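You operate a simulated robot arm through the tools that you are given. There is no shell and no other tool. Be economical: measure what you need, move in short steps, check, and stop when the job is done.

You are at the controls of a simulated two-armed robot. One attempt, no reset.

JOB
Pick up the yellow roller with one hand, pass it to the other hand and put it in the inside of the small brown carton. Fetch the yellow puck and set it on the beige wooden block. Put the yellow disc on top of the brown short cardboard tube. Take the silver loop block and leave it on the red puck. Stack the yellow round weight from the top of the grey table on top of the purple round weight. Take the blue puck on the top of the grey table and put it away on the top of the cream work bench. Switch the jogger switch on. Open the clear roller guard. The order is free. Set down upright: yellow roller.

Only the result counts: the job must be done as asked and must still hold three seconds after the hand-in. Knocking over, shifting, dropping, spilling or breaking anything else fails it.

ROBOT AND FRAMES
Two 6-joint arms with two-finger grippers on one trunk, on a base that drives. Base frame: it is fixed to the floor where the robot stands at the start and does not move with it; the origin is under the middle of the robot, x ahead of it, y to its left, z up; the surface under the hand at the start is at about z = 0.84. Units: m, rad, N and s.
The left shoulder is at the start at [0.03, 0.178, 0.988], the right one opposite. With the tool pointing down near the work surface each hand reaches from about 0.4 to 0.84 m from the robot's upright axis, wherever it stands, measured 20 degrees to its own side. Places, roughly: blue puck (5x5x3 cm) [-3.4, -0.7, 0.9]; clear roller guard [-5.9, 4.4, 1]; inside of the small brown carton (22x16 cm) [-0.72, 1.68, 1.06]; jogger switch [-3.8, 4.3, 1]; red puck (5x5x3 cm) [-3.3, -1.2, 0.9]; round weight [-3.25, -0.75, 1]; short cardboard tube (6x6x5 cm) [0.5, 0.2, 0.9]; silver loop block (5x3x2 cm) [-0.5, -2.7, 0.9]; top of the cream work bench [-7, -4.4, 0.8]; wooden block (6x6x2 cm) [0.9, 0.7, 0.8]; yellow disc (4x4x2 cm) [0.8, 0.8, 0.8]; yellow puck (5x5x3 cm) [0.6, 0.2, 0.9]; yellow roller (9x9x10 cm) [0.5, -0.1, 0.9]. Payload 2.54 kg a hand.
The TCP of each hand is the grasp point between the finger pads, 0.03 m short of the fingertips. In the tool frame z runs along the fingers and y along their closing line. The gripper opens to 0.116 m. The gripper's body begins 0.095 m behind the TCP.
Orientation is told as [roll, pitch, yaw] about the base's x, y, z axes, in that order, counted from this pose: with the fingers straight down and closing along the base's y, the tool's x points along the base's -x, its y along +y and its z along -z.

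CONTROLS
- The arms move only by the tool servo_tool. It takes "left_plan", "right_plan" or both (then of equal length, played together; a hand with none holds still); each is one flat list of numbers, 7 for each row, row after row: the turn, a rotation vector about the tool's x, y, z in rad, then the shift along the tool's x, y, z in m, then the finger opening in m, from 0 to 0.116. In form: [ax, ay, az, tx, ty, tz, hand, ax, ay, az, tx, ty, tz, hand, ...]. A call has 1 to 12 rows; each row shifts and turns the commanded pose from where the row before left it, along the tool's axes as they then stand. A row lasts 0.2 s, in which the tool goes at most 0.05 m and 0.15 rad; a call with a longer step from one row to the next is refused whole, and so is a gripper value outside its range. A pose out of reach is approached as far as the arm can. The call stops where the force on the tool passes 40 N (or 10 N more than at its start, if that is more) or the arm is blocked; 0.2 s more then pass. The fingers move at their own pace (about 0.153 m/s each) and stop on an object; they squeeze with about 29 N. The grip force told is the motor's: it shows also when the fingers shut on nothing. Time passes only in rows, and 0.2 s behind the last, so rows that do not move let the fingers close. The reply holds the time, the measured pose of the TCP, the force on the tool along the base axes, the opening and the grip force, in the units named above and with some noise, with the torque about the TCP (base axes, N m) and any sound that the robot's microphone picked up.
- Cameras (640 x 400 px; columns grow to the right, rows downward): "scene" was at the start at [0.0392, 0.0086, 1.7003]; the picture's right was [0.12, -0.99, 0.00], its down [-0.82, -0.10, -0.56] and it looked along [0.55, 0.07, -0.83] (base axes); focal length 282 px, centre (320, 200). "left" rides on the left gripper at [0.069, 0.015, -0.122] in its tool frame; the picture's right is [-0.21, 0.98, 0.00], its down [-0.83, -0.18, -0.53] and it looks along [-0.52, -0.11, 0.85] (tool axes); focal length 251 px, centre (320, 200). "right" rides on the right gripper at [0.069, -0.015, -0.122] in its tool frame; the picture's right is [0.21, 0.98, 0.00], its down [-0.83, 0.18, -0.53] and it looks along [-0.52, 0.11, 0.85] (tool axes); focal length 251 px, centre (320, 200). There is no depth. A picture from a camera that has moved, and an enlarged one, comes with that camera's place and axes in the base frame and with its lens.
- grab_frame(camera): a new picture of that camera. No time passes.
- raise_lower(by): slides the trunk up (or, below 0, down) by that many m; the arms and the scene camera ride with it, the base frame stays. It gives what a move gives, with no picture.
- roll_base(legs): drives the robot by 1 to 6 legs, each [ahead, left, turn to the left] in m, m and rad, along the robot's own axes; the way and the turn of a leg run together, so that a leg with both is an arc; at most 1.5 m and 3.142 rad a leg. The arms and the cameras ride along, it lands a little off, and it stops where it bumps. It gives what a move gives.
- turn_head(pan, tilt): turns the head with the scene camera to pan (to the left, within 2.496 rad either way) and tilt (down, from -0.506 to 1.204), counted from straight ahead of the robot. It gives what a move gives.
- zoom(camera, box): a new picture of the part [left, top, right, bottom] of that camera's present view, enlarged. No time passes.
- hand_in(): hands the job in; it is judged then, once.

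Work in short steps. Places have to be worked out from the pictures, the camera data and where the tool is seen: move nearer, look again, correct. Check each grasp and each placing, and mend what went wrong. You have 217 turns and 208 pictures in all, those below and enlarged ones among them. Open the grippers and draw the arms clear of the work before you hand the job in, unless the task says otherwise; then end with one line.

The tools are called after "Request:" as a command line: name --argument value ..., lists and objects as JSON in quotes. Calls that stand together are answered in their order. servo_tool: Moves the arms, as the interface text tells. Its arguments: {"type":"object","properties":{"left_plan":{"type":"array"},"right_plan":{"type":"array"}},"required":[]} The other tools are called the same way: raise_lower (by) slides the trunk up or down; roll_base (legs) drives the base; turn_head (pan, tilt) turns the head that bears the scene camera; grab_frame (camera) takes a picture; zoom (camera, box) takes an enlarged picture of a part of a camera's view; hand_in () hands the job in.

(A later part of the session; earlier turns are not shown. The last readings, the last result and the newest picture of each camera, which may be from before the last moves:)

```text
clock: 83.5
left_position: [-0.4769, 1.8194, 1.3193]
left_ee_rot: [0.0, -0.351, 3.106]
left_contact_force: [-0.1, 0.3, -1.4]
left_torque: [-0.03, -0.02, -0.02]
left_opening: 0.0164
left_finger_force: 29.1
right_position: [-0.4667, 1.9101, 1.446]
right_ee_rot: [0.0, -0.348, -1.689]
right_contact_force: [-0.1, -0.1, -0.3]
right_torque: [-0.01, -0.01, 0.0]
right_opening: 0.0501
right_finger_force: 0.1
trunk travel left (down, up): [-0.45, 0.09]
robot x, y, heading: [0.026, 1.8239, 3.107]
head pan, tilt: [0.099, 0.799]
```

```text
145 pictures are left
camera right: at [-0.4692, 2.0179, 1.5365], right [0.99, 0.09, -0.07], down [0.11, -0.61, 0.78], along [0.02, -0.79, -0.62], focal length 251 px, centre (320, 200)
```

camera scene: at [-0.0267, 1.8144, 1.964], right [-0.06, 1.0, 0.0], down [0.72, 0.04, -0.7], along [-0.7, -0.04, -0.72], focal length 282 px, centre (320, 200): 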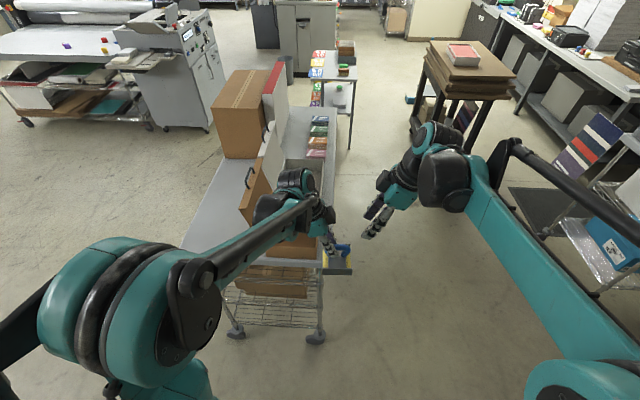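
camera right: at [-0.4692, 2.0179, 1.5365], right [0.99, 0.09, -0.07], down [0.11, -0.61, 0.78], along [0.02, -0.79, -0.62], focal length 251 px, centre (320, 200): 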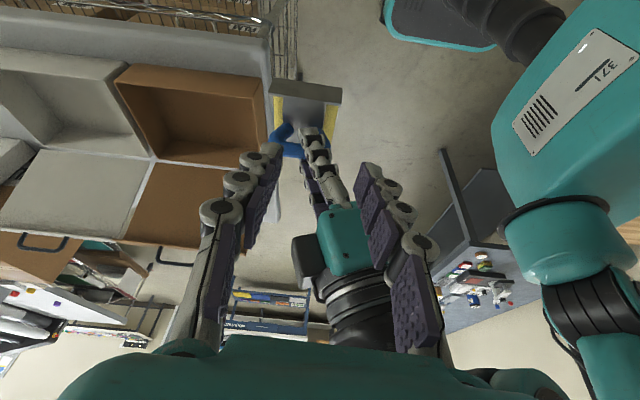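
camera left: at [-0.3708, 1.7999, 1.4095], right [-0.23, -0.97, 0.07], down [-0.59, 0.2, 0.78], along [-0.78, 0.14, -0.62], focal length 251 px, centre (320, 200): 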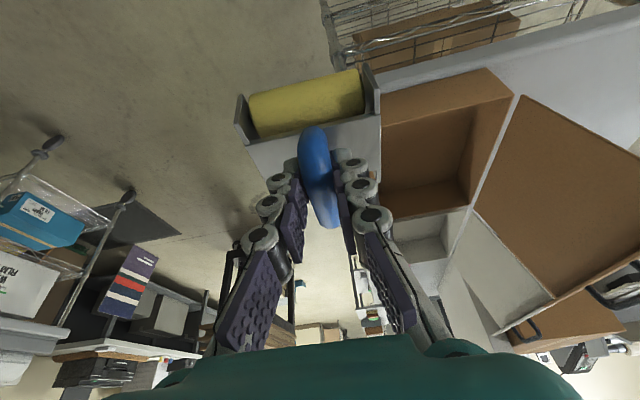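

Triangulated rim: z≈1.13, opening centre ≈ (-0.70, 1.70). I move the roller above it at constant height.

Request:
servo_tool --left_plan '[0, 0, 0, -0.03, 0.021, 0.011, 0, 0, 0, 0, -0.03, 0.021, 0.011, 0, 0, 0, 0, -0.03, 0.021, 0.011, 0, 0, 0, 0, -0.03, 0.021, 0.011, 0, 0, 0, 0, -0.03, 0.021, 0.011, 0, 0, 0, 0, -0.03, 0.021, 0.011, 0]'

Request:
grab_frame --camera "left"

Request:
grab_frame --camera "right"

Request:
grab_frame --camera "scene"

```text
clock: 85.0
left_position: [-0.677, 1.6987, 1.3173]
left_ee_rot: [0.0, -0.349, 3.107]
left_contact_force: [-0.3, -0.3, -1.9]
left_torque: [0.0, -0.04, -0.02]
left_opening: 0.0164
left_finger_force: 28.5
right_position: [-0.4683, 1.9109, 1.4456]
right_ee_rot: [0.002, -0.349, -1.69]
right_contact_force: [0.2, -0.1, 0.3]
right_torque: [0.02, -0.04, 0.01]
right_opening: 0.0499
right_finger_force: 0.0
trunk travel left (down, up): [-0.45, 0.09]
robot x, y, heading: [0.0264, 1.8218, 3.103]
head pan, tilt: [0.099, 0.799]
```

```text
144 pictures are left
camera left: at [-0.5698, 1.6792, 1.408], right [-0.24, -0.97, 0.07], down [-0.59, 0.2, 0.78], along [-0.77, 0.14, -0.62], focal length 251 px, centre (320, 200)
```

left: 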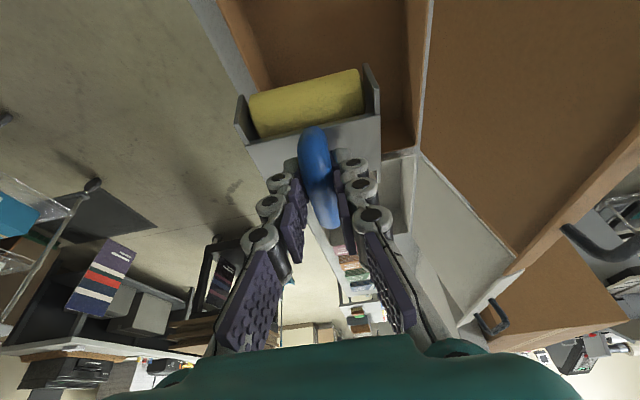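

```text
143 pictures are left
camera right: at [-0.4712, 2.0172, 1.5359], right [0.99, 0.09, -0.07], down [0.11, -0.61, 0.78], along [0.02, -0.79, -0.62], focal length 251 px, centre (320, 200)
```

right: 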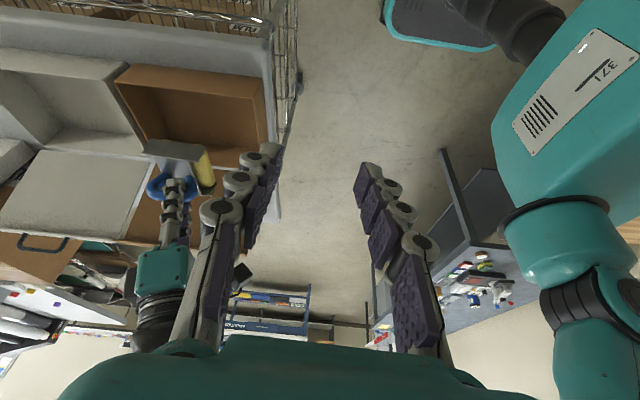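

```text
142 pictures are left
camera scene: at [-0.0291, 1.8134, 1.9638], right [-0.06, 1.0, 0.0], down [0.72, 0.04, -0.7], along [-0.69, -0.04, -0.72], focal length 282 px, centre (320, 200)
```

scene: 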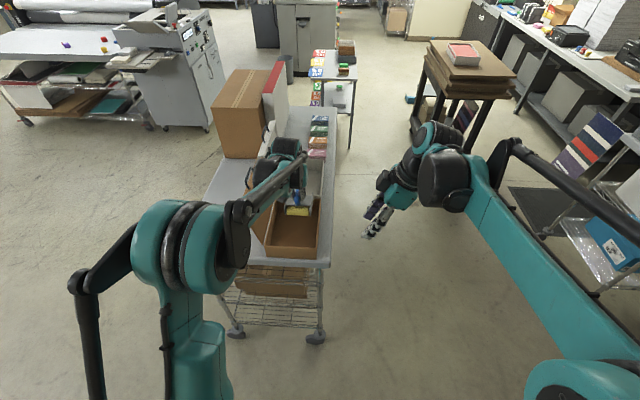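

I zoom the scene view to compare the roller's place with the carton's opening.

Request:
zoom --camera "scene" --box '[230, 150, 350, 280]'

Request:
zoom --camera "right" --box '[100, 40, 300, 220]'

```text
3.08 times, centred on (290, 215) of scene
camera zoom: at [-0.0291, 1.8134, 1.9638], right [-0.06, 1.0, 0.0], down [0.72, 0.04, -0.7], along [-0.69, -0.04, -0.72], focal length 866 px, centre (412, 154)
```

zoom: 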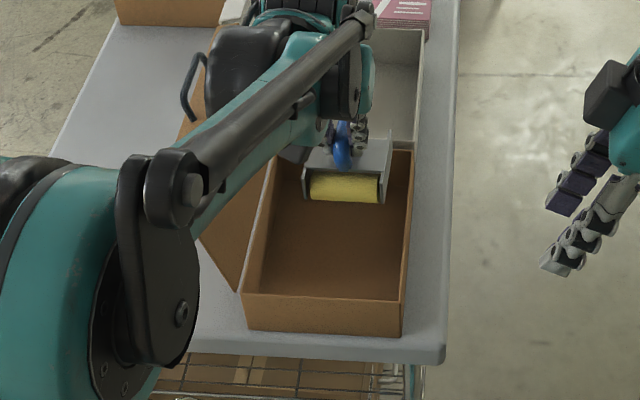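

```text
2.22 times, centred on (200, 130) of right
camera zoom: at [-0.4712, 2.0172, 1.5359], right [0.99, 0.09, -0.07], down [0.11, -0.61, 0.78], along [0.02, -0.79, -0.62], focal length 559 px, centre (587, 356)
```

zoom: 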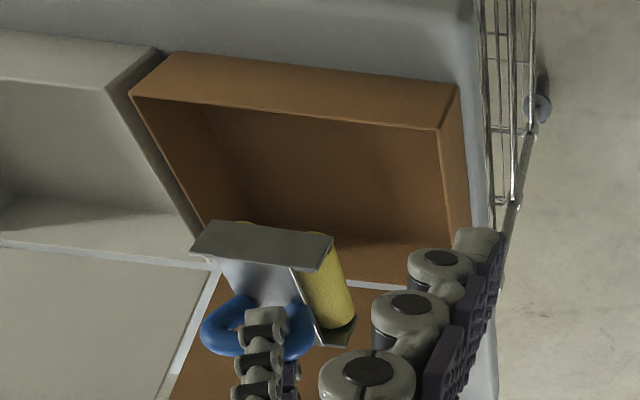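

Carton opening ≈ x[-0.84,-0.59], y[1.585,1.77], floor z≈1.06. I shift by (-0.01,-0.022) and descend to about 2 cm above touchdown.

Request:
servo_tool --left_plan '[0, 0, 0, 0.0103, 0.0056, 0.0348, 0, 0, 0, 0, 0.0103, 0.0056, 0.0348, 0, 0, 0, 0, 0.0103, 0.0056, 0.0348, 0, 0, 0, 0, 0.0103, 0.0056, 0.0348, 0, 0, 0, 0, 0, 0, 0, 0]'

Request:
zoom --camera "scene" --box '[230, 150, 350, 280]'

Request:
zoom --camera "right" --box '[100, 40, 300, 220]'

```text
clock: 86.2
left_position: [-0.6815, 1.6784, 1.1732]
left_ee_rot: [0.0, -0.351, 3.107]
left_contact_force: [0.0, 0.6, -2.3]
left_torque: [-0.01, -0.02, 0.01]
left_opening: 0.0165
left_finger_force: 29.1
right_position: [-0.4649, 1.9116, 1.4472]
right_ee_rot: [0.0, -0.351, -1.691]
right_contact_force: [0.5, 0.4, -0.1]
right_torque: [0.01, 0.01, -0.05]
right_opening: 0.0497
right_finger_force: 0.2
trunk travel left (down, up): [-0.45, 0.09]
robot x, y, heading: [0.0276, 1.8209, 3.104]
head pan, tilt: [0.099, 0.799]
```

```text
3.08 times, centred on (290, 215) of scene
camera zoom: at [-0.0257, 1.8148, 1.964], right [-0.06, 1.0, 0.0], down [0.72, 0.04, -0.7], along [-0.7, -0.04, -0.72], focal length 866 px, centre (412, 154)
```

zoom: 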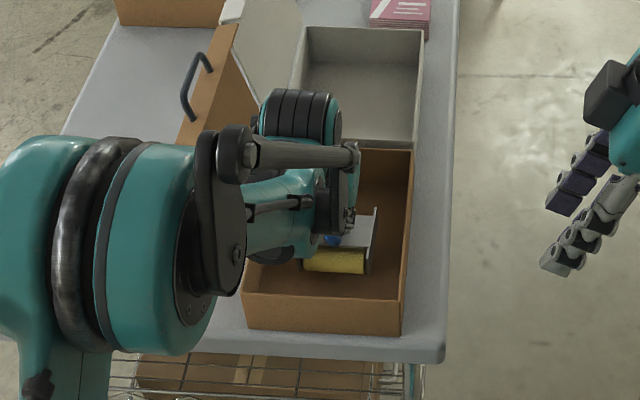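

```text
2.22 times, centred on (200, 130) of right
camera zoom: at [-0.4686, 2.0183, 1.5367], right [0.99, 0.09, -0.07], down [0.11, -0.61, 0.78], along [0.02, -0.79, -0.62], focal length 559 px, centre (587, 356)
```

zoom: 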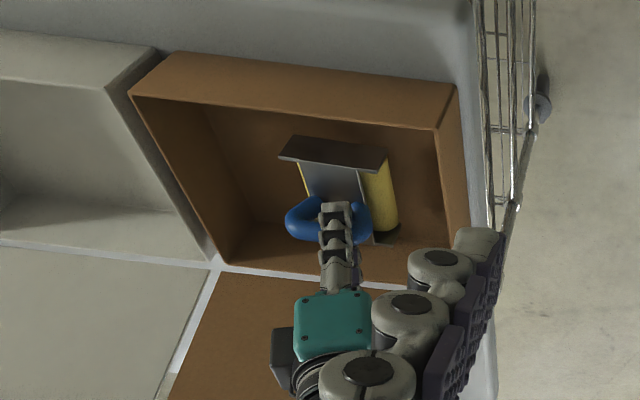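

The roller is inside the walls; I lower in 4 mm steps, watching the force.

Request:
servo_tool --left_plan '[0, 0, 0, 0.0014, 0, 0.0038, 0, 0, 0, 0, 0.0014, 0, 0.0038, 0, 0, 0, 0, 0.0014, 0, 0.0038, 0, 0, 0, 0, 0, 0, 0, 0]'

Request:
servo_tool --left_plan '[0, 0, 0, 0.0014, 0, 0.0038, 0, 0, 0, 0, 0, 0, 0, 0, 0, 0, 0, 0.0014, 0, 0.0038, 0, 0, 0, 0, 0, 0, 0, 0]'

```text
clock: 87.2
left_position: [-0.6845, 1.6779, 1.1622]
left_ee_rot: [0.001, -0.35, 3.105]
left_contact_force: [0.2, 0.6, -2.1]
left_torque: [-0.01, -0.01, 0.03]
left_opening: 0.0163
left_finger_force: 29.6
right_position: [-0.4671, 1.9118, 1.4461]
right_ee_rot: [0.002, -0.351, -1.689]
right_contact_force: [-0.2, -0.5, 1.2]
right_torque: [-0.03, -0.02, -0.03]
right_opening: 0.0502
right_finger_force: 0.0
trunk travel left (down, up): [-0.45, 0.09]
robot x, y, heading: [0.0249, 1.8196, 3.106]
head pan, tilt: [0.099, 0.799]
```

```text
clock: 88.2
left_position: [-0.683, 1.6775, 1.1534]
left_ee_rot: [0.002, -0.351, 3.106]
left_contact_force: [-0.6, -0.5, -1.2]
left_torque: [0.03, -0.02, -0.06]
left_opening: 0.0166
left_finger_force: 29.0
right_position: [-0.4672, 1.9112, 1.4465]
right_ee_rot: [-0.001, -0.351, -1.691]
right_contact_force: [0.7, -0.4, -0.2]
right_torque: [-0.02, -0.03, -0.03]
right_opening: 0.0501
right_finger_force: 0.0
trunk travel left (down, up): [-0.45, 0.09]
robot x, y, heading: [0.0251, 1.8185, 3.1]
head pan, tilt: [0.099, 0.799]
```

Still free; continue in 2–3 mm steps.

Request:
servo_tool --left_plan '[0, 0, 0, 0.0008, 0, 0.0023, 0, 0, 0, 0, 0, 0, 0, 0, 0, 0, 0, 0.0008, 0, 0.0023, 0, 0, 0, 0, 0, 0, 0, 0]'

Request:
servo_tool --left_plan '[0, 0, 0, 0.0008, 0, 0.0023, 0, 0, 0, 0, 0, 0, 0, 0]'

Request:
servo_tool --left_plan '[0, 0, 0, 0.0008, 0, 0.0023, 0, 0, 0, 0, 0, 0, 0, 0]'

```text
clock: 89.2
left_position: [-0.6839, 1.6778, 1.1487]
left_ee_rot: [0.001, -0.35, 3.106]
left_contact_force: [0.9, 0.3, -1.5]
left_torque: [0.01, -0.05, -0.02]
left_opening: 0.0165
left_finger_force: 28.7
right_position: [-0.4661, 1.9118, 1.4459]
right_ee_rot: [-0.001, -0.351, -1.689]
right_contact_force: [-0.2, 1.2, 0.0]
right_torque: [0.02, -0.04, -0.01]
right_opening: 0.0499
right_finger_force: 0.0
trunk travel left (down, up): [-0.45, 0.09]
robot x, y, heading: [0.0248, 1.8217, 3.105]
head pan, tilt: [0.099, 0.799]
```

```text
clock: 89.8
left_position: [-0.6827, 1.6768, 1.1449]
left_ee_rot: [-0.001, -0.35, 3.106]
left_contact_force: [-0.4, 0.8, -1.4]
left_torque: [-0.02, -0.01, -0.03]
left_opening: 0.0163
left_finger_force: 28.8
right_position: [-0.4663, 1.9123, 1.446]
right_ee_rot: [0.0, -0.35, -1.69]
right_contact_force: [-0.3, 0.1, -0.2]
right_torque: [-0.03, -0.01, -0.01]
right_opening: 0.0497
right_finger_force: 0.0
trunk travel left (down, up): [-0.45, 0.09]
robot x, y, heading: [0.0272, 1.8187, 3.1]
head pan, tilt: [0.099, 0.799]
```

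```text
clock: 90.3
left_position: [-0.6846, 1.6781, 1.1445]
left_ee_rot: [0.0, -0.351, 3.106]
left_contact_force: [-0.8, -0.4, -2.0]
left_torque: [0.0, 0.01, 0.03]
left_opening: 0.0165
left_finger_force: 28.8
right_position: [-0.4669, 1.9108, 1.4467]
right_ee_rot: [0.0, -0.351, -1.688]
right_contact_force: [0.5, -0.2, 0.4]
right_torque: [-0.06, 0.01, 0.04]
right_opening: 0.0501
right_finger_force: 0.0
trunk travel left (down, up): [-0.45, 0.09]
robot x, y, heading: [0.0289, 1.8223, 3.102]
head pan, tilt: [0.099, 0.799]
```

Still no contact; more steps.

Request:
servo_tool --left_plan '[0, 0, 0, 0.0008, 0, 0.0023, 0, 0, 0, 0, 0, 0, 0, 0]'

Request:
servo_tool --left_plan '[0, 0, 0, 0.0008, 0, 0.0023, 0, 0, 0, 0, 0, 0, 0, 0]'

Request:
servo_tool --left_plan '[0, 0, 0, 0.0008, 0, 0.0023, 0, 0, 0, 0, 0, 0, 0, 0]'

Request:
zoom --camera "right" --box '[100, 40, 300, 220]'

```text
clock: 91.0
left_position: [-0.684, 1.6787, 1.1412]
left_ee_rot: [-0.002, -0.351, 3.105]
left_contact_force: [-0.3, 3.9, 7.9]
left_torque: [-0.07, 0.43, -0.18]
left_opening: 0.0163
left_finger_force: 28.7
right_position: [-0.4667, 1.9114, 1.4461]
right_ee_rot: [0.0, -0.35, -1.689]
right_contact_force: [0.6, 0.2, -0.3]
right_torque: [-0.03, 0.0, 0.0]
right_opening: 0.0499
right_finger_force: 0.1
trunk travel left (down, up): [-0.45, 0.09]
robot x, y, heading: [0.0243, 1.8217, 3.106]
head pan, tilt: [0.099, 0.799]
```

```text
clock: 91.5
left_position: [-0.6829, 1.6787, 1.141]
left_ee_rot: [0.001, -0.352, 3.106]
left_contact_force: [-3.2, 5.8, 22.7]
left_torque: [0.07, 0.2, -0.1]
left_opening: 0.0169
left_finger_force: 29.1
right_position: [-0.4648, 1.9132, 1.4466]
right_ee_rot: [-0.001, -0.351, -1.691]
right_contact_force: [0.4, -0.1, 0.5]
right_torque: [0.05, -0.01, 0.02]
right_opening: 0.0499
right_finger_force: 0.1
trunk travel left (down, up): [-0.45, 0.09]
robot x, y, heading: [0.0271, 1.8219, 3.101]
head pan, tilt: [0.099, 0.799]
```

```text
clock: 92.2
left_position: [-0.6835, 1.6789, 1.1384]
left_ee_rot: [0.003, -0.352, 3.105]
left_contact_force: [-6.1, 6.6, 27.6]
left_torque: [0.05, 0.36, -0.08]
left_opening: 0.0167
left_finger_force: 28.6
right_position: [-0.4638, 1.9136, 1.4472]
right_ee_rot: [-0.002, -0.348, -1.691]
right_contact_force: [-0.3, 0.5, 0.1]
right_torque: [0.02, 0.02, 0.01]
right_opening: 0.0499
right_finger_force: 0.0
trunk travel left (down, up): [-0.45, 0.09]
robot x, y, heading: [0.0279, 1.8216, 3.102]
head pan, tilt: [0.099, 0.799]
```

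```text
2.22 times, centred on (200, 130) of right
camera zoom: at [-0.467, 2.0199, 1.5372], right [0.99, 0.08, -0.07], down [0.11, -0.61, 0.79], along [0.02, -0.79, -0.61], focal length 559 px, centre (587, 356)
```

zoom: 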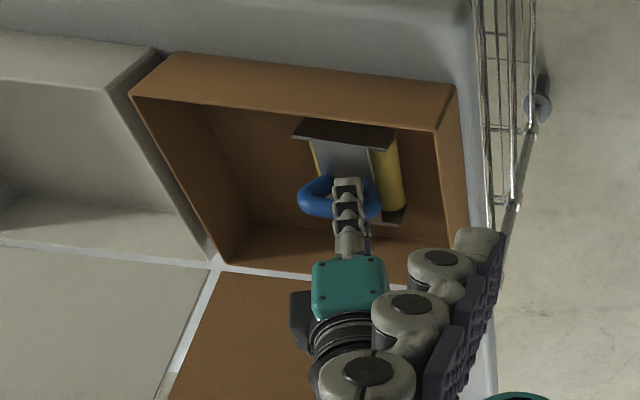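

Touchdown at TCP z≈1.14. I relieve 3 mm, open and withdraw along the tool axis.

Request:
servo_tool --left_plan '[0, 0, 0, -0.001, 0, -0.003, 0, 0, 0, 0, 0, 0, 0, 0.045, 0, 0, 0, 0, 0, 0, 0.045, 0, 0, 0, 0, 0, -0.03, 0.045, 0, 0, 0, 0, 0, -0.05, 0.045, 0, 0, 0, 0, 0, -0.05, 0.045, 0, 0, 0, 0, 0, -0.05, 0.045]'

Request:
zoom --camera "right" --box '[100, 40, 300, 220]'

Request:
grab_frame --camera "left"

```text
clock: 93.8
left_position: [-0.6205, 1.675, 1.3078]
left_ee_rot: [0.001, -0.351, 3.107]
left_contact_force: [0.1, -0.3, 0.2]
left_torque: [0.03, 0.0, 0.02]
left_opening: 0.0453
left_finger_force: 0.0
right_position: [-0.4649, 1.9108, 1.4475]
right_ee_rot: [-0.003, -0.349, -1.689]
right_contact_force: [-0.7, 0.3, 0.3]
right_torque: [-0.01, 0.06, -0.01]
right_opening: 0.0499
right_finger_force: 0.0
trunk travel left (down, up): [-0.45, 0.09]
robot x, y, heading: [0.0288, 1.8215, 3.103]
head pan, tilt: [0.099, 0.799]
```

```text
2.22 times, centred on (200, 130) of right
camera zoom: at [-0.4668, 2.0181, 1.5373], right [0.99, 0.09, -0.07], down [0.11, -0.61, 0.78], along [0.02, -0.79, -0.62], focal length 559 px, centre (587, 356)
```

zoom: 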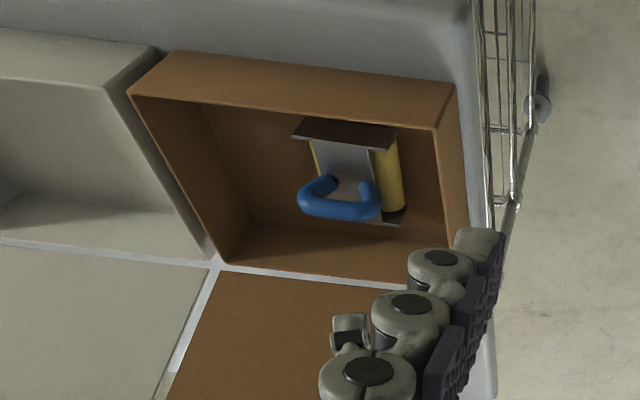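

```text
135 pictures are left
camera left: at [-0.5139, 1.6562, 1.3993], right [-0.24, -0.97, 0.07], down [-0.58, 0.2, 0.79], along [-0.78, 0.14, -0.61], focal length 251 px, centre (320, 200)
```

left: 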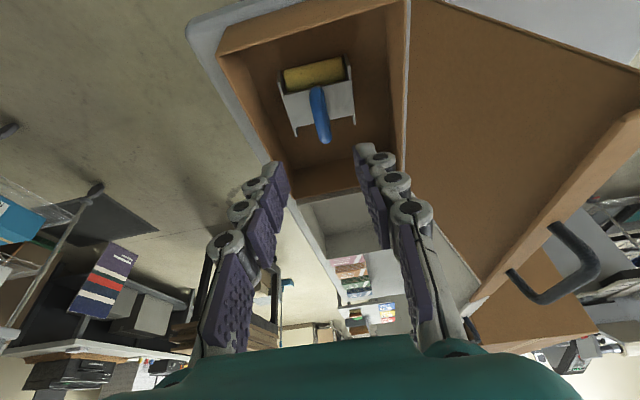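

The roller stands upright in the carton. I restore both hands to their neutral, vertical orientation and withdraw, then survey the way towards the switch.

Request:
servo_tool --left_plan '[0, 0, 0, 0, 0, -0.05, 0.06, 0, 0.117, 0, 0, 0, 0, 0.06, 0, 0.117, 0, 0, 0, 0, 0.06, 0, 0.117, 0, 0, 0, 0, 0.06, 0, 0, 0, 0.05, 0, 0, 0.06, 0, 0, 0, 0.05, 0, 0, 0.06, 0, 0, 0, 0.05, 0, 0, 0.06, 0, 0, 0, 0, 0, 0, 0.06, 0, 0, 0, 0, 0, 0, 0.06, 0, 0, 0, 0, 0, 0, 0.06, 0, 0, 0, 0, 0, 0, 0.06, 0, 0, 0, 0, 0, 0, 0.06]' --right_plan '[0, 0.117, 0, 0, 0, 0, 0.06, 0, 0.117, 0, 0, 0, 0, 0.06, 0, 0.117, 0, 0, 0, 0, 0.06, 0, 0, 0.149, 0, 0, 0, 0.06, 0, 0, 0.149, 0, 0, 0, 0.06, 0, 0, 0.149, 0, 0, 0, 0.06, 0, 0, 0.149, 0, 0, 0, 0.06, 0, 0, 0.149, 0, 0, 0, 0.06, 0, 0, 0.149, 0, 0, 0, 0.06, 0, 0, 0.149, 0, 0, 0, 0.06, 0, 0, 0.149, 0, 0, 0, 0.06, 0, 0, 0.149, 0, 0, 0, 0.06]'

Request:
servo_tool --right_plan '[0, 0, 0.149, 0, 0.04, 0, 0.06, 0, 0, 0, 0, 0.04, 0, 0.06]'

Request:
turn_head --pan 0.1 --tilt 0.15

Request:
grab_frame --camera "scene"

Request:
turn_head --pan -0.8 --tilt 0.2

Request:
grab_frame --camera "scene"

```text
clock: 96.3
left_position: [-0.455, 1.6702, 1.3559]
left_ee_rot: [0.002, -0.001, 3.106]
left_contact_force: [0.3, 0.0, 0.7]
left_torque: [-0.01, 0.0, -0.01]
left_opening: 0.0599
left_finger_force: 0.1
right_position: [-0.466, 1.9109, 1.4472]
right_ee_rot: [-0.001, 0.0, -3.034]
right_contact_force: [-0.4, 0.0, -0.2]
right_torque: [0.01, 0.01, 0.02]
right_opening: 0.0599
right_finger_force: 0.0
trunk travel left (down, up): [-0.45, 0.09]
robot x, y, heading: [0.0259, 1.8188, 3.106]
head pan, tilt: [0.099, 0.799]
```

```text
clock: 97.0
left_position: [-0.4555, 1.6688, 1.3565]
left_ee_rot: [0.0, 0.001, 3.107]
left_contact_force: [-0.4, -0.3, 0.6]
left_torque: [0.05, 0.0, -0.01]
left_opening: 0.0599
left_finger_force: 0.0
right_position: [-0.4627, 1.8287, 1.4455]
right_ee_rot: [-0.002, -0.001, 3.101]
right_contact_force: [-0.1, -0.5, -0.9]
right_torque: [0.03, 0.02, 0.03]
right_opening: 0.06
right_finger_force: 0.0
trunk travel left (down, up): [-0.45, 0.09]
robot x, y, heading: [0.0258, 1.8187, 3.103]
head pan, tilt: [0.099, 0.799]
```

```text
clock: 98.0
left_position: [-0.4556, 1.67, 1.3571]
left_ee_rot: [0.001, 0.001, 3.107]
left_contact_force: [0.1, -0.5, -0.3]
left_torque: [0.04, -0.01, 0.02]
left_opening: 0.0601
left_finger_force: 0.1
right_position: [-0.4617, 1.8315, 1.4449]
right_ee_rot: [-0.002, 0.001, 3.104]
right_contact_force: [-0.1, 0.1, 0.2]
right_torque: [-0.01, -0.03, -0.01]
right_opening: 0.06
right_finger_force: 0.0
trunk travel left (down, up): [-0.45, 0.09]
robot x, y, heading: [0.024, 1.8193, 3.099]
head pan, tilt: [0.099, 0.15]
```

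```text
134 pictures are left
camera scene: at [-0.0387, 1.8132, 2.0222], right [-0.06, 1.0, 0.0], down [0.15, 0.01, -0.99], along [-0.99, -0.06, -0.15], focal length 282 px, centre (320, 200)
```

scene: 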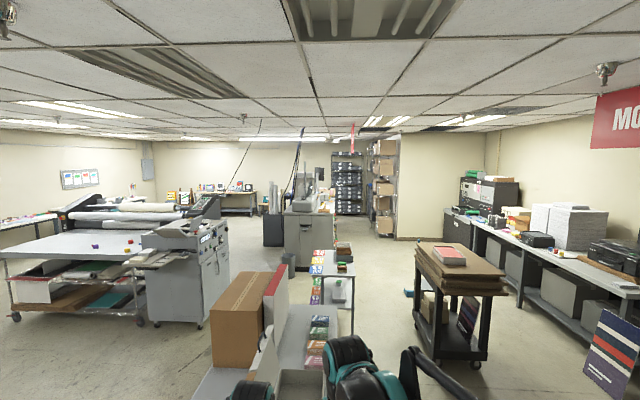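

```text
clock: 99.2
left_position: [-0.4568, 1.6694, 1.3569]
left_ee_rot: [0.0, 0.002, 3.107]
left_contact_force: [0.3, 0.2, -0.6]
left_torque: [-0.02, 0.0, -0.03]
left_opening: 0.06
left_finger_force: 0.0
right_position: [-0.4626, 1.8297, 1.4446]
right_ee_rot: [-0.001, 0.0, 3.104]
right_contact_force: [-0.4, -0.4, 1.1]
right_torque: [0.03, 0.02, 0.0]
right_opening: 0.0599
right_finger_force: 0.0
trunk travel left (down, up): [-0.45, 0.09]
robot x, y, heading: [0.0247, 1.823, 3.102]
head pan, tilt: [-0.799, 0.201]
```

```text
133 pictures are left
camera scene: at [-0.0085, 1.8886, 2.0176], right [0.74, 0.67, 0.0], down [0.13, -0.15, -0.98], along [-0.66, 0.73, -0.2], focal length 282 px, centre (320, 200)
```

scene: 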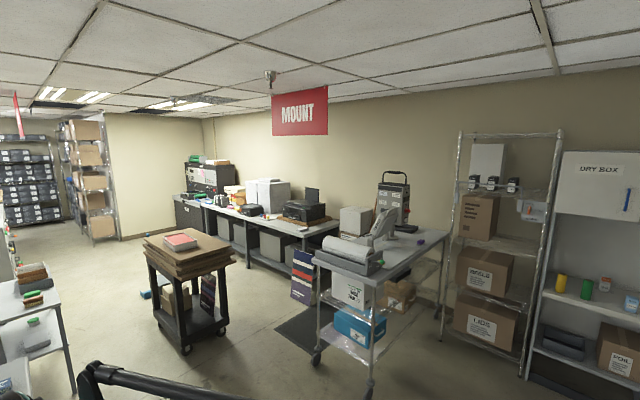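

The bench under the MOUNT sign carries the jogger; a dark trolley lies in the way. I strafe north, drive west 1.4 m through open floor and look again.

Request:
roll_base --legs '[[0, -1.0, 0.04], [1.4, 0, 0]]'

Request:
turn_head --pan -0.3 --tilt 0.55

Request:
grab_frame --camera "scene"

Request:
turn_head --pan 0.6 --tilt 0.55

Request:
grab_frame --camera "scene"

```text
clock: 110.8
left_position: [-1.8038, 2.6539, 1.356]
left_ee_rot: [0.0, 0.0, -3.139]
left_contact_force: [-0.3, -0.4, -0.3]
left_torque: [0.0, 0.01, 0.02]
left_opening: 0.0598
left_finger_force: 0.0
right_position: [-1.8162, 2.8137, 1.4453]
right_ee_rot: [0.0, 0.002, -3.14]
right_contact_force: [-0.2, 0.0, -0.5]
right_torque: [0.02, -0.02, 0.0]
right_opening: 0.06
right_finger_force: 0.0
trunk travel left (down, up): [-0.45, 0.09]
robot x, y, heading: [-1.3283, 2.8268, -3.136]
head pan, tilt: [-0.799, 0.201]
```

```text
clock: 111.8
left_position: [-1.8038, 2.653, 1.3567]
left_ee_rot: [0.001, 0.0, -3.139]
left_contact_force: [-0.5, 1.2, 0.8]
left_torque: [-0.05, -0.01, -0.03]
left_opening: 0.0602
left_finger_force: 0.1
right_position: [-1.8168, 2.8137, 1.4454]
right_ee_rot: [-0.001, 0.001, -3.14]
right_contact_force: [-0.3, -0.8, -0.1]
right_torque: [0.04, 0.03, -0.01]
right_opening: 0.0598
right_finger_force: 0.0
trunk travel left (down, up): [-0.45, 0.09]
robot x, y, heading: [-1.3275, 2.8217, -3.139]
head pan, tilt: [-0.3, 0.55]
```

```text
132 pictures are left
camera scene: at [-1.3863, 2.8494, 1.9854], right [0.29, 0.96, 0.0], down [0.5, -0.15, -0.85], along [-0.81, 0.25, -0.52], focal length 282 px, centre (320, 200)
```

scene: 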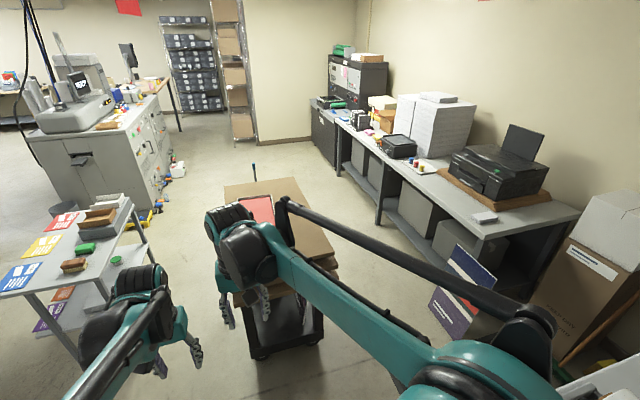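

```text
clock: 113.0
left_position: [-1.805, 2.6543, 1.3572]
left_ee_rot: [-0.001, 0.0, -3.139]
left_contact_force: [0.2, -0.4, -0.4]
left_torque: [0.01, -0.01, -0.01]
left_opening: 0.0601
left_finger_force: 0.0
right_position: [-1.8182, 2.8143, 1.445]
right_ee_rot: [0.002, 0.0, -3.14]
right_contact_force: [0.9, 0.1, 0.9]
right_torque: [0.0, 0.04, -0.02]
right_opening: 0.06
right_finger_force: 0.1
trunk travel left (down, up): [-0.45, 0.09]
robot x, y, heading: [-1.3313, 2.8235, -3.141]
head pan, tilt: [0.6, 0.55]
```

```text
131 pictures are left
camera scene: at [-1.3749, 2.7721, 1.9853], right [-0.57, 0.82, 0.0], down [0.43, 0.3, -0.85], along [-0.7, -0.48, -0.52], focal length 282 px, centre (320, 200)
```

scene: 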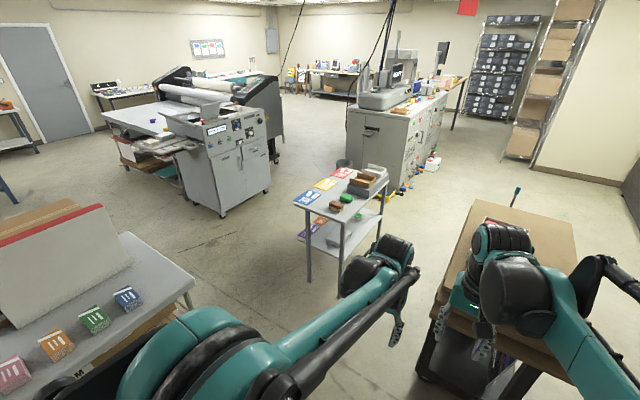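

The corridor south of the dark trolley (y≈2.34) is about 0.75 m wide and everything there is low, so I take it: strafe left, drive west 2.6 m, turn north and approach the bench.

Request:
roll_base --legs '[[0, 0.48, 0], [1.3, 0, 0], [1.3, 0, 0]]'

Request:
roll_base --legs '[[0, 0, -1.57], [1.0, 0, 0]]'

Request:
turn_head --pan 0 --tilt 0.6

Request:
grab_frame --camera "scene"

```text
clock: 128.1
left_position: [-4.412, 2.196, 1.3561]
left_ee_rot: [0.0, 0.001, -3.133]
left_contact_force: [-0.2, -0.8, -0.3]
left_torque: [0.0, -0.01, 0.02]
left_opening: 0.0596
left_finger_force: 0.1
right_position: [-4.4265, 2.3564, 1.4458]
right_ee_rot: [-0.001, -0.002, -3.135]
right_contact_force: [-0.4, -0.3, -0.2]
right_torque: [-0.01, 0.01, 0.0]
right_opening: 0.0602
right_finger_force: 0.0
trunk travel left (down, up): [-0.45, 0.09]
robot x, y, heading: [-3.939, 2.3689, -3.135]
head pan, tilt: [0.6, 0.55]
```

```text
clock: 133.9
left_position: [-4.1178, 3.0312, 1.3562]
left_ee_rot: [0.002, 0.002, 1.59]
left_contact_force: [0.0, 1.6, -0.1]
left_torque: [-0.05, 0.01, 0.0]
left_opening: 0.0599
left_finger_force: 0.0
right_position: [-3.9573, 3.0454, 1.4435]
right_ee_rot: [-0.002, 0.002, 1.586]
right_contact_force: [0.1, 0.6, -0.5]
right_torque: [-0.06, -0.02, 0.02]
right_opening: 0.0599
right_finger_force: 0.1
trunk travel left (down, up): [-0.45, 0.09]
robot x, y, heading: [-3.943, 2.5595, 1.591]
head pan, tilt: [0.6, 0.55]
stopped in leg 2: the robot was blocked; the commanded pose is now the measured one
```

```text
clock: 134.9
left_position: [-4.1182, 3.0282, 1.3574]
left_ee_rot: [0.0, 0.002, 1.591]
left_contact_force: [0.7, -0.2, 0.1]
left_torque: [0.04, -0.01, 0.01]
left_opening: 0.0598
left_finger_force: 0.1
right_position: [-3.9578, 3.0431, 1.4471]
right_ee_rot: [-0.004, 0.0, 1.588]
right_contact_force: [0.3, -0.3, -0.7]
right_torque: [0.03, 0.0, 0.03]
right_opening: 0.0601
right_finger_force: 0.0
trunk travel left (down, up): [-0.45, 0.09]
robot x, y, heading: [-3.9373, 2.5567, 1.588]
head pan, tilt: [0.0, 0.6]
```

```text
130 pictures are left
camera scene: at [-3.9439, 2.6135, 1.9809], right [1.0, 0.02, 0.0], down [0.01, -0.56, -0.83], along [-0.01, 0.83, -0.56], focal length 282 px, centre (320, 200)
```

scene: 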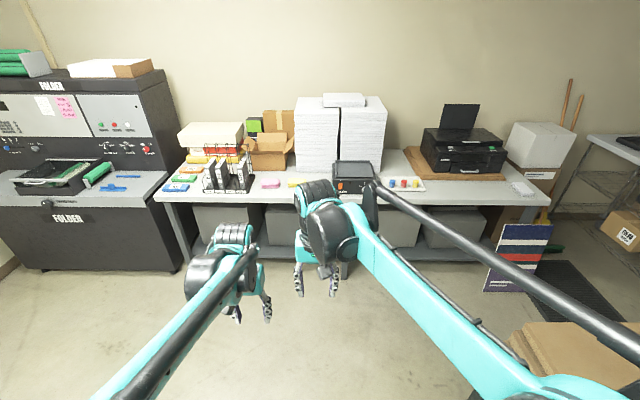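

The base was blocked after 0.2 m; I look down around the robot to see what it met.

Request:
turn_head --pan -0.5 --tilt 1.15

Request:
grab_frame --camera "scene"

Request:
turn_head --pan -1.3 --tilt 0.9

Request:
grab_frame --camera "scene"

```text
clock: 135.9
left_position: [-4.118, 3.0296, 1.3559]
left_ee_rot: [0.0, 0.003, 1.589]
left_contact_force: [0.6, -0.3, 0.6]
left_torque: [0.05, 0.01, -0.02]
left_opening: 0.06
left_finger_force: 0.0
right_position: [-3.958, 3.0442, 1.4454]
right_ee_rot: [-0.002, 0.0, 1.588]
right_contact_force: [-0.2, 0.2, -0.5]
right_torque: [0.01, 0.01, -0.02]
right_opening: 0.0605
right_finger_force: 0.0
trunk travel left (down, up): [-0.45, 0.09]
robot x, y, heading: [-3.9444, 2.5561, 1.585]
head pan, tilt: [-0.499, 1.15]
```

```text
129 pictures are left
camera scene: at [-3.915, 2.5806, 1.9392], right [0.89, -0.46, 0.0], down [-0.42, -0.81, -0.41], along [0.19, 0.36, -0.91], focal length 282 px, centre (320, 200)
```

scene: 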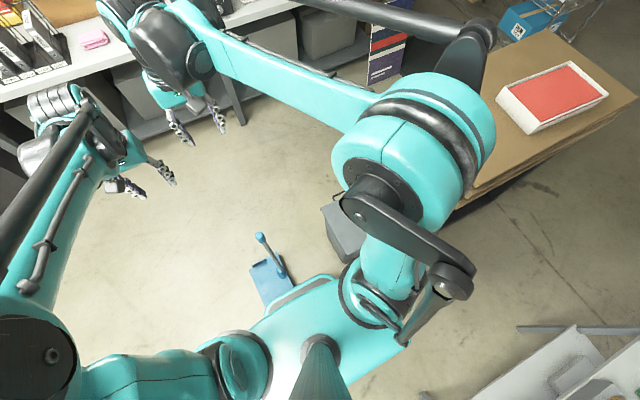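

```text
clock: 137.0
left_position: [-4.1183, 3.0297, 1.3565]
left_ee_rot: [0.0, 0.002, 1.589]
left_contact_force: [0.3, -0.8, -0.6]
left_torque: [-0.01, -0.01, 0.01]
left_opening: 0.06
left_finger_force: 0.1
right_position: [-3.9576, 3.0454, 1.4462]
right_ee_rot: [-0.002, 0.0, 1.589]
right_contact_force: [-0.8, 0.3, 0.0]
right_torque: [0.02, 0.01, -0.01]
right_opening: 0.0601
right_finger_force: 0.2
trunk travel left (down, up): [-0.45, 0.09]
robot x, y, heading: [-3.9412, 2.5588, 1.587]
head pan, tilt: [-1.3, 0.901]
```

```text
128 pictures are left
camera scene: at [-3.8701, 2.5494, 1.956], right [0.28, -0.96, 0.0], down [-0.75, -0.22, -0.62], along [0.6, 0.18, -0.78], focal length 282 px, centre (320, 200)
```

scene: 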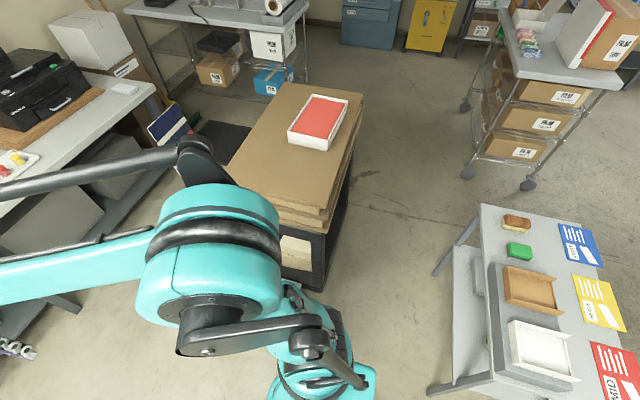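

A small blue floor pedal (≈(-4.1, 2.95)) blocked the base and hasn't moved. I back off, go round it to the west, and come in to the bench.

Request:
roll_base --legs '[[-0.12, 0, 0], [0, 0.68, 0], [1.0, 0, 0]]'

Request:
turn_head --pan -0.5 --tilt 0.9

Request:
grab_frame --camera "scene"

```text
clock: 146.4
left_position: [-4.8216, 3.8895, 1.3561]
left_ee_rot: [-0.002, 0.001, 1.594]
left_contact_force: [-0.1, 0.3, 0.3]
left_torque: [0.0, 0.02, -0.01]
left_opening: 0.0601
left_finger_force: 0.0
right_position: [-4.6612, 3.9055, 1.4452]
right_ee_rot: [-0.001, 0.0, 1.592]
right_contact_force: [0.3, -0.8, -0.3]
right_torque: [0.02, -0.01, 0.02]
right_opening: 0.0599
right_finger_force: 0.0
trunk travel left (down, up): [-0.45, 0.09]
robot x, y, heading: [-4.6426, 3.4214, 1.591]
head pan, tilt: [-1.3, 0.901]
```

```text
clock: 147.5
left_position: [-4.8209, 3.8887, 1.357]
left_ee_rot: [0.0, 0.003, 1.592]
left_contact_force: [0.7, 0.0, 0.1]
left_torque: [0.0, -0.02, -0.01]
left_opening: 0.0601
left_finger_force: 0.1
right_position: [-4.6616, 3.9053, 1.445]
right_ee_rot: [-0.002, 0.001, 1.592]
right_contact_force: [0.3, 0.1, -0.3]
right_torque: [0.01, -0.03, 0.0]
right_opening: 0.0598
right_finger_force: 0.1
trunk travel left (down, up): [-0.45, 0.09]
robot x, y, heading: [-4.6426, 3.421, 1.589]
head pan, tilt: [-0.499, 0.901]
```

```text
127 pictures are left
camera scene: at [-4.6086, 3.456, 1.956], right [0.89, -0.46, 0.0], down [-0.36, -0.7, -0.62], along [0.29, 0.55, -0.78], focal length 282 px, centre (320, 200)
```

scene: 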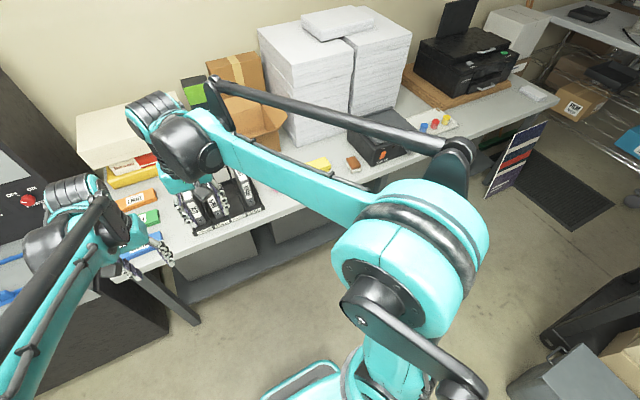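

The jogger (dark box with orange switch) is to the right; I move forward a bit, strafe right 0.6 m and view it.

Request:
roll_base --legs '[[0.14, 0, 0], [0, -0.6, -0.02]]'

Request:
turn_head --pan -0.3 --tilt 0.8

Request:
grab_frame --camera "scene"

Request:
grab_frame --camera "right"

```text
clock: 151.8
left_position: [-4.2202, 4.038, 1.3568]
left_ee_rot: [0.0, 0.001, 1.564]
left_contact_force: [0.4, 0.6, 0.0]
left_torque: [0.0, 0.01, 0.01]
left_opening: 0.0603
left_finger_force: 0.1
right_position: [-4.0594, 4.0494, 1.4448]
right_ee_rot: [-0.001, 0.001, 1.562]
right_contact_force: [0.1, 0.6, -0.3]
right_torque: [0.03, 0.01, -0.01]
right_opening: 0.0603
right_finger_force: 0.1
trunk travel left (down, up): [-0.45, 0.09]
robot x, y, heading: [-4.0533, 3.5591, 1.563]
head pan, tilt: [-0.499, 0.901]
```

```text
clock: 152.5
left_position: [-4.2196, 4.0381, 1.3564]
left_ee_rot: [0.001, 0.003, 1.566]
left_contact_force: [0.3, -0.6, 0.4]
left_torque: [-0.02, 0.04, 0.01]
left_opening: 0.06
left_finger_force: 0.0
right_position: [-4.0581, 4.0499, 1.4458]
right_ee_rot: [0.001, -0.001, 1.561]
right_contact_force: [-0.2, -0.3, -0.3]
right_torque: [-0.02, 0.03, -0.01]
right_opening: 0.0601
right_finger_force: 0.1
trunk travel left (down, up): [-0.45, 0.09]
robot x, y, heading: [-4.0579, 3.5617, 1.561]
head pan, tilt: [-0.3, 0.799]
```

```text
126 pictures are left
camera scene: at [-4.0317, 3.6085, 1.9639], right [0.95, -0.3, 0.0], down [-0.22, -0.68, -0.7], along [0.21, 0.66, -0.72], focal length 282 px, centre (320, 200)
```

scene: 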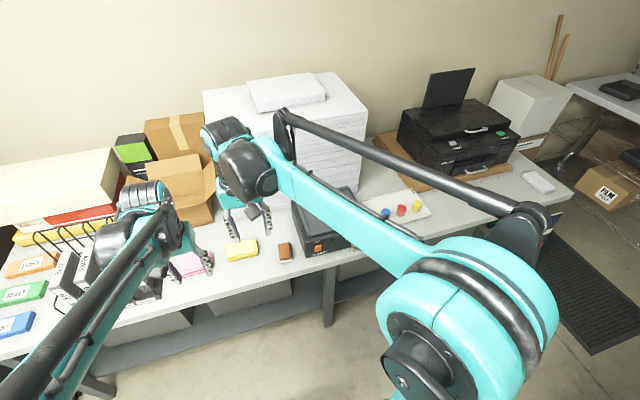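

```text
125 pictures are left
camera right: at [-4.0442, 3.9786, 1.5669], right [-0.98, -0.21, 0.0], down [-0.17, 0.83, 0.53], along [-0.11, 0.52, -0.85], focal length 251 px, centre (320, 200)
```

right: 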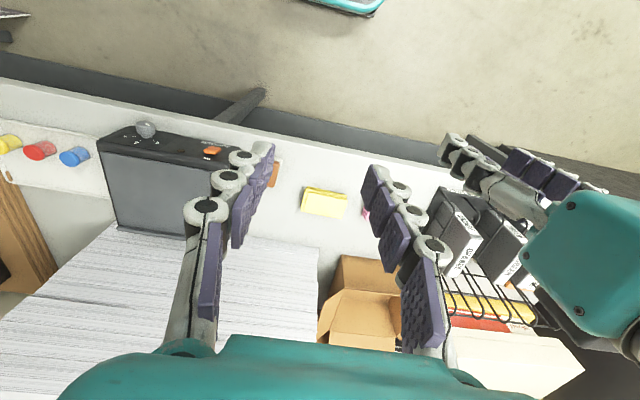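

Request:
zoom --camera "right" --box '[90, 100, 290, 220]'

Request:
zoom --camera "scene" --box '[270, 180, 400, 270]'

```text
3.20 times, centred on (190, 160) of right
camera zoom: at [-4.0442, 3.9786, 1.5669], right [-0.98, -0.21, 0.0], down [-0.17, 0.83, 0.53], along [-0.11, 0.52, -0.85], focal length 805 px, centre (736, 328)
```

zoom: 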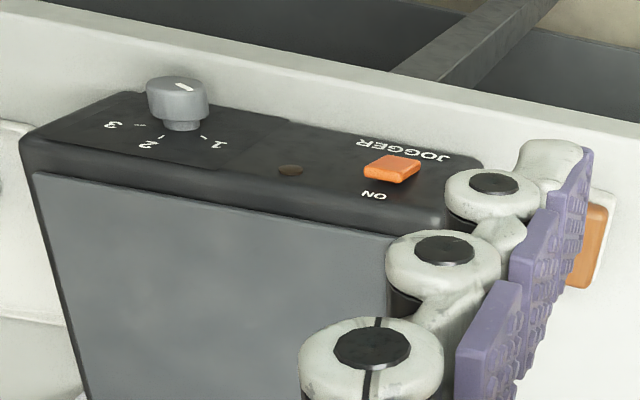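

```text
4.44 times, centred on (335, 225) of scene
camera zoom: at [-4.0317, 3.6085, 1.9639], right [0.95, -0.3, 0.0], down [-0.22, -0.68, -0.7], along [0.21, 0.66, -0.72], focal length 1251 px, centre (253, 89)
```

zoom: 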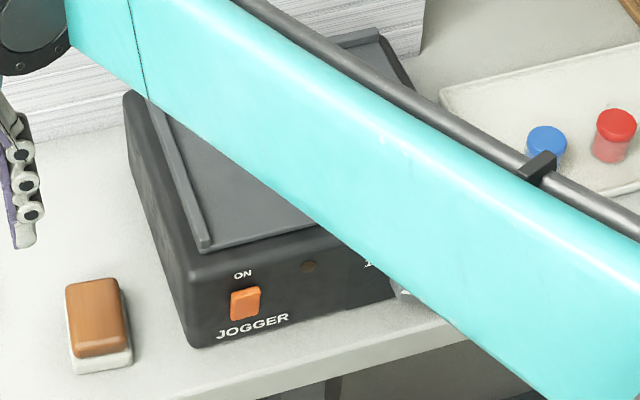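

The orange rocker is at ≈(-3.843, 4.233, 1.011) on a steep panel with "ON" above it. I lower the trunk 0.15, tilt the closed right hand forward 0.8 rad and move in front of it.

Request:
raise_lower --by -0.15

Request:
servo_tool --right_plan '[0, -0.1334, 0, 0, 0, 0, 0, 0, -0.1334, 0, 0, 0, 0, 0, 0, -0.1334, 0, 0, 0, 0, 0, 0, -0.1334, 0, 0, 0, 0, 0, 0, -0.1334, 0, 0, 0, 0, 0, 0, -0.1334, 0, 0, 0, 0, 0, 0, 0, 0, 0, -0.04, 0, 0, 0, 0, 0, 0, -0.04, 0, 0, 0, 0, 0, 0, -0.04, 0, 0, 0, 0, 0, 0, -0.04, 0, 0, 0, 0, 0, 0, -0.04, 0, 0]'

Request:
grab_frame --camera "right"

Request:
zoom --camera "scene" --box '[220, 120, 460, 290]'

```text
clock: 154.2
left_position: [-4.2196, 4.0376, 1.2074]
left_ee_rot: [-0.002, 0.002, 1.564]
left_contact_force: [0.1, -0.7, -0.3]
left_torque: [-0.02, -0.03, 0.02]
left_opening: 0.0601
left_finger_force: 0.0
right_position: [-4.0592, 4.0486, 1.2953]
right_ee_rot: [-0.002, 0.0, 1.562]
right_contact_force: [1.1, -0.3, 0.6]
right_torque: [-0.03, 0.03, 0.01]
right_opening: 0.0599
right_finger_force: 0.0
trunk travel left (down, up): [-0.3, 0.24]
robot x, y, heading: [-4.0531, 3.5602, 1.561]
head pan, tilt: [-0.3, 0.799]
```

```text
clock: 156.6
left_position: [-4.2186, 4.0377, 1.2067]
left_ee_rot: [0.002, 0.0, 1.565]
left_contact_force: [-0.8, -0.6, 0.0]
left_torque: [-0.02, 0.01, -0.02]
left_opening: 0.0599
left_finger_force: 0.0
right_position: [-3.8551, 4.0448, 1.2972]
right_ee_rot: [-0.001, -0.799, 1.562]
right_contact_force: [-0.5, 0.7, 0.1]
right_torque: [-0.03, 0.02, -0.02]
right_opening: 0.0001
right_finger_force: 28.9
trunk travel left (down, up): [-0.3, 0.24]
robot x, y, heading: [-4.0549, 3.5589, 1.56]
head pan, tilt: [-0.3, 0.799]
```

```text
122 pictures are left
camera right: at [-3.8414, 3.9084, 1.3317], right [-0.98, -0.14, -0.15], down [-0.18, 0.19, 0.96], along [-0.11, 0.97, -0.22], focal length 251 px, centre (320, 200)
```

right: 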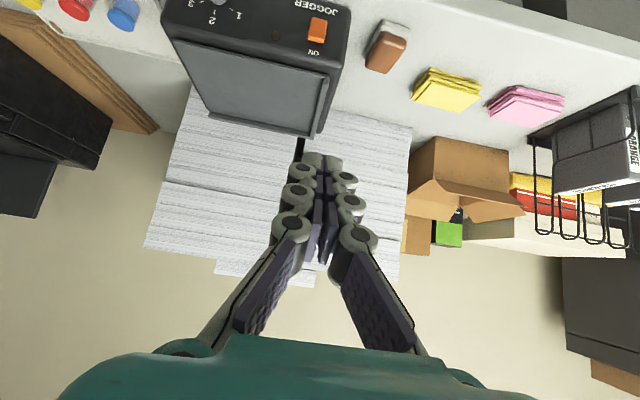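

```text
2.35 times, centred on (340, 205) of scene
camera zoom: at [-4.0318, 3.6084, 1.8139], right [0.95, -0.3, 0.0], down [-0.22, -0.68, -0.7], along [0.21, 0.66, -0.72], focal length 662 px, centre (273, 188)
```

zoom: 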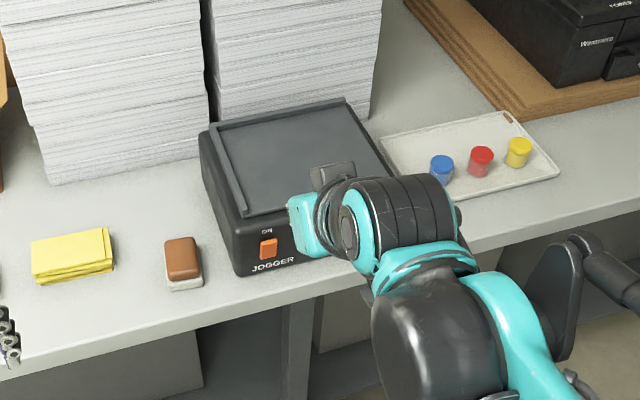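

The rays constrain the rocker to a line parallel to my pressing direction, which is enough. I go to a pre-press position 6 cm back and view.

Request:
servo_tool --right_plan '[0, 0, 0, 0.014, -0.0023, 0.0392, 0, 0, 0, 0, 0.014, -0.0023, 0.0392, 0, 0, 0, 0, 0.014, -0.0023, 0.0392, 0, 0, 0, 0, 0.014, -0.0023, 0.0392, 0, 0, 0, 0, 0.014, -0.0023, 0.0392, 0, 0, 0, 0, 0.014, -0.0023, 0.0392, 0, 0, 0, 0, 0, 0, 0, 0]'

Request:
grab_frame --camera "right"

Request:
zoom --camera "scene" --box '[240, 150, 400, 260]'

```text
clock: 158.2
left_position: [-4.2204, 4.0367, 1.2064]
left_ee_rot: [0.0, 0.0, 1.562]
left_contact_force: [-0.7, -0.9, -0.7]
left_torque: [0.03, -0.01, -0.01]
left_opening: 0.0599
left_finger_force: 0.0
right_position: [-3.8457, 4.1565, 1.0735]
right_ee_rot: [-0.002, -0.8, 1.563]
right_contact_force: [-0.2, 0.2, 0.2]
right_torque: [-0.01, 0.01, -0.03]
right_opening: 0.0002
right_finger_force: 28.7
trunk travel left (down, up): [-0.3, 0.24]
robot x, y, heading: [-4.0558, 3.5621, 1.559]
head pan, tilt: [-0.3, 0.799]
```

```text
120 pictures are left
camera right: at [-3.8307, 4.02, 1.1073], right [-0.98, -0.14, -0.16], down [-0.18, 0.19, 0.96], along [-0.11, 0.97, -0.21], focal length 251 px, centre (320, 200)
```

right: 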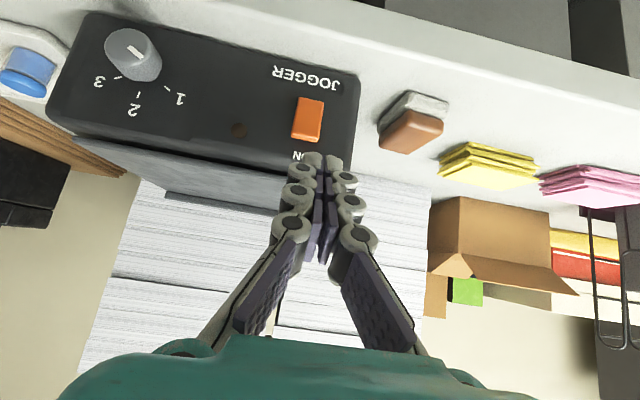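

```text
3.64 times, centred on (320, 205) of scene
camera zoom: at [-4.0327, 3.6066, 1.8141], right [0.95, -0.3, 0.0], down [-0.22, -0.68, -0.7], along [0.21, 0.66, -0.72], focal length 1024 px, centre (320, 182)
```

zoom: 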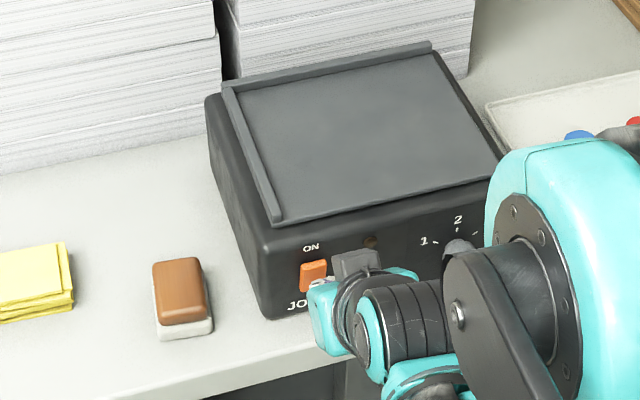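

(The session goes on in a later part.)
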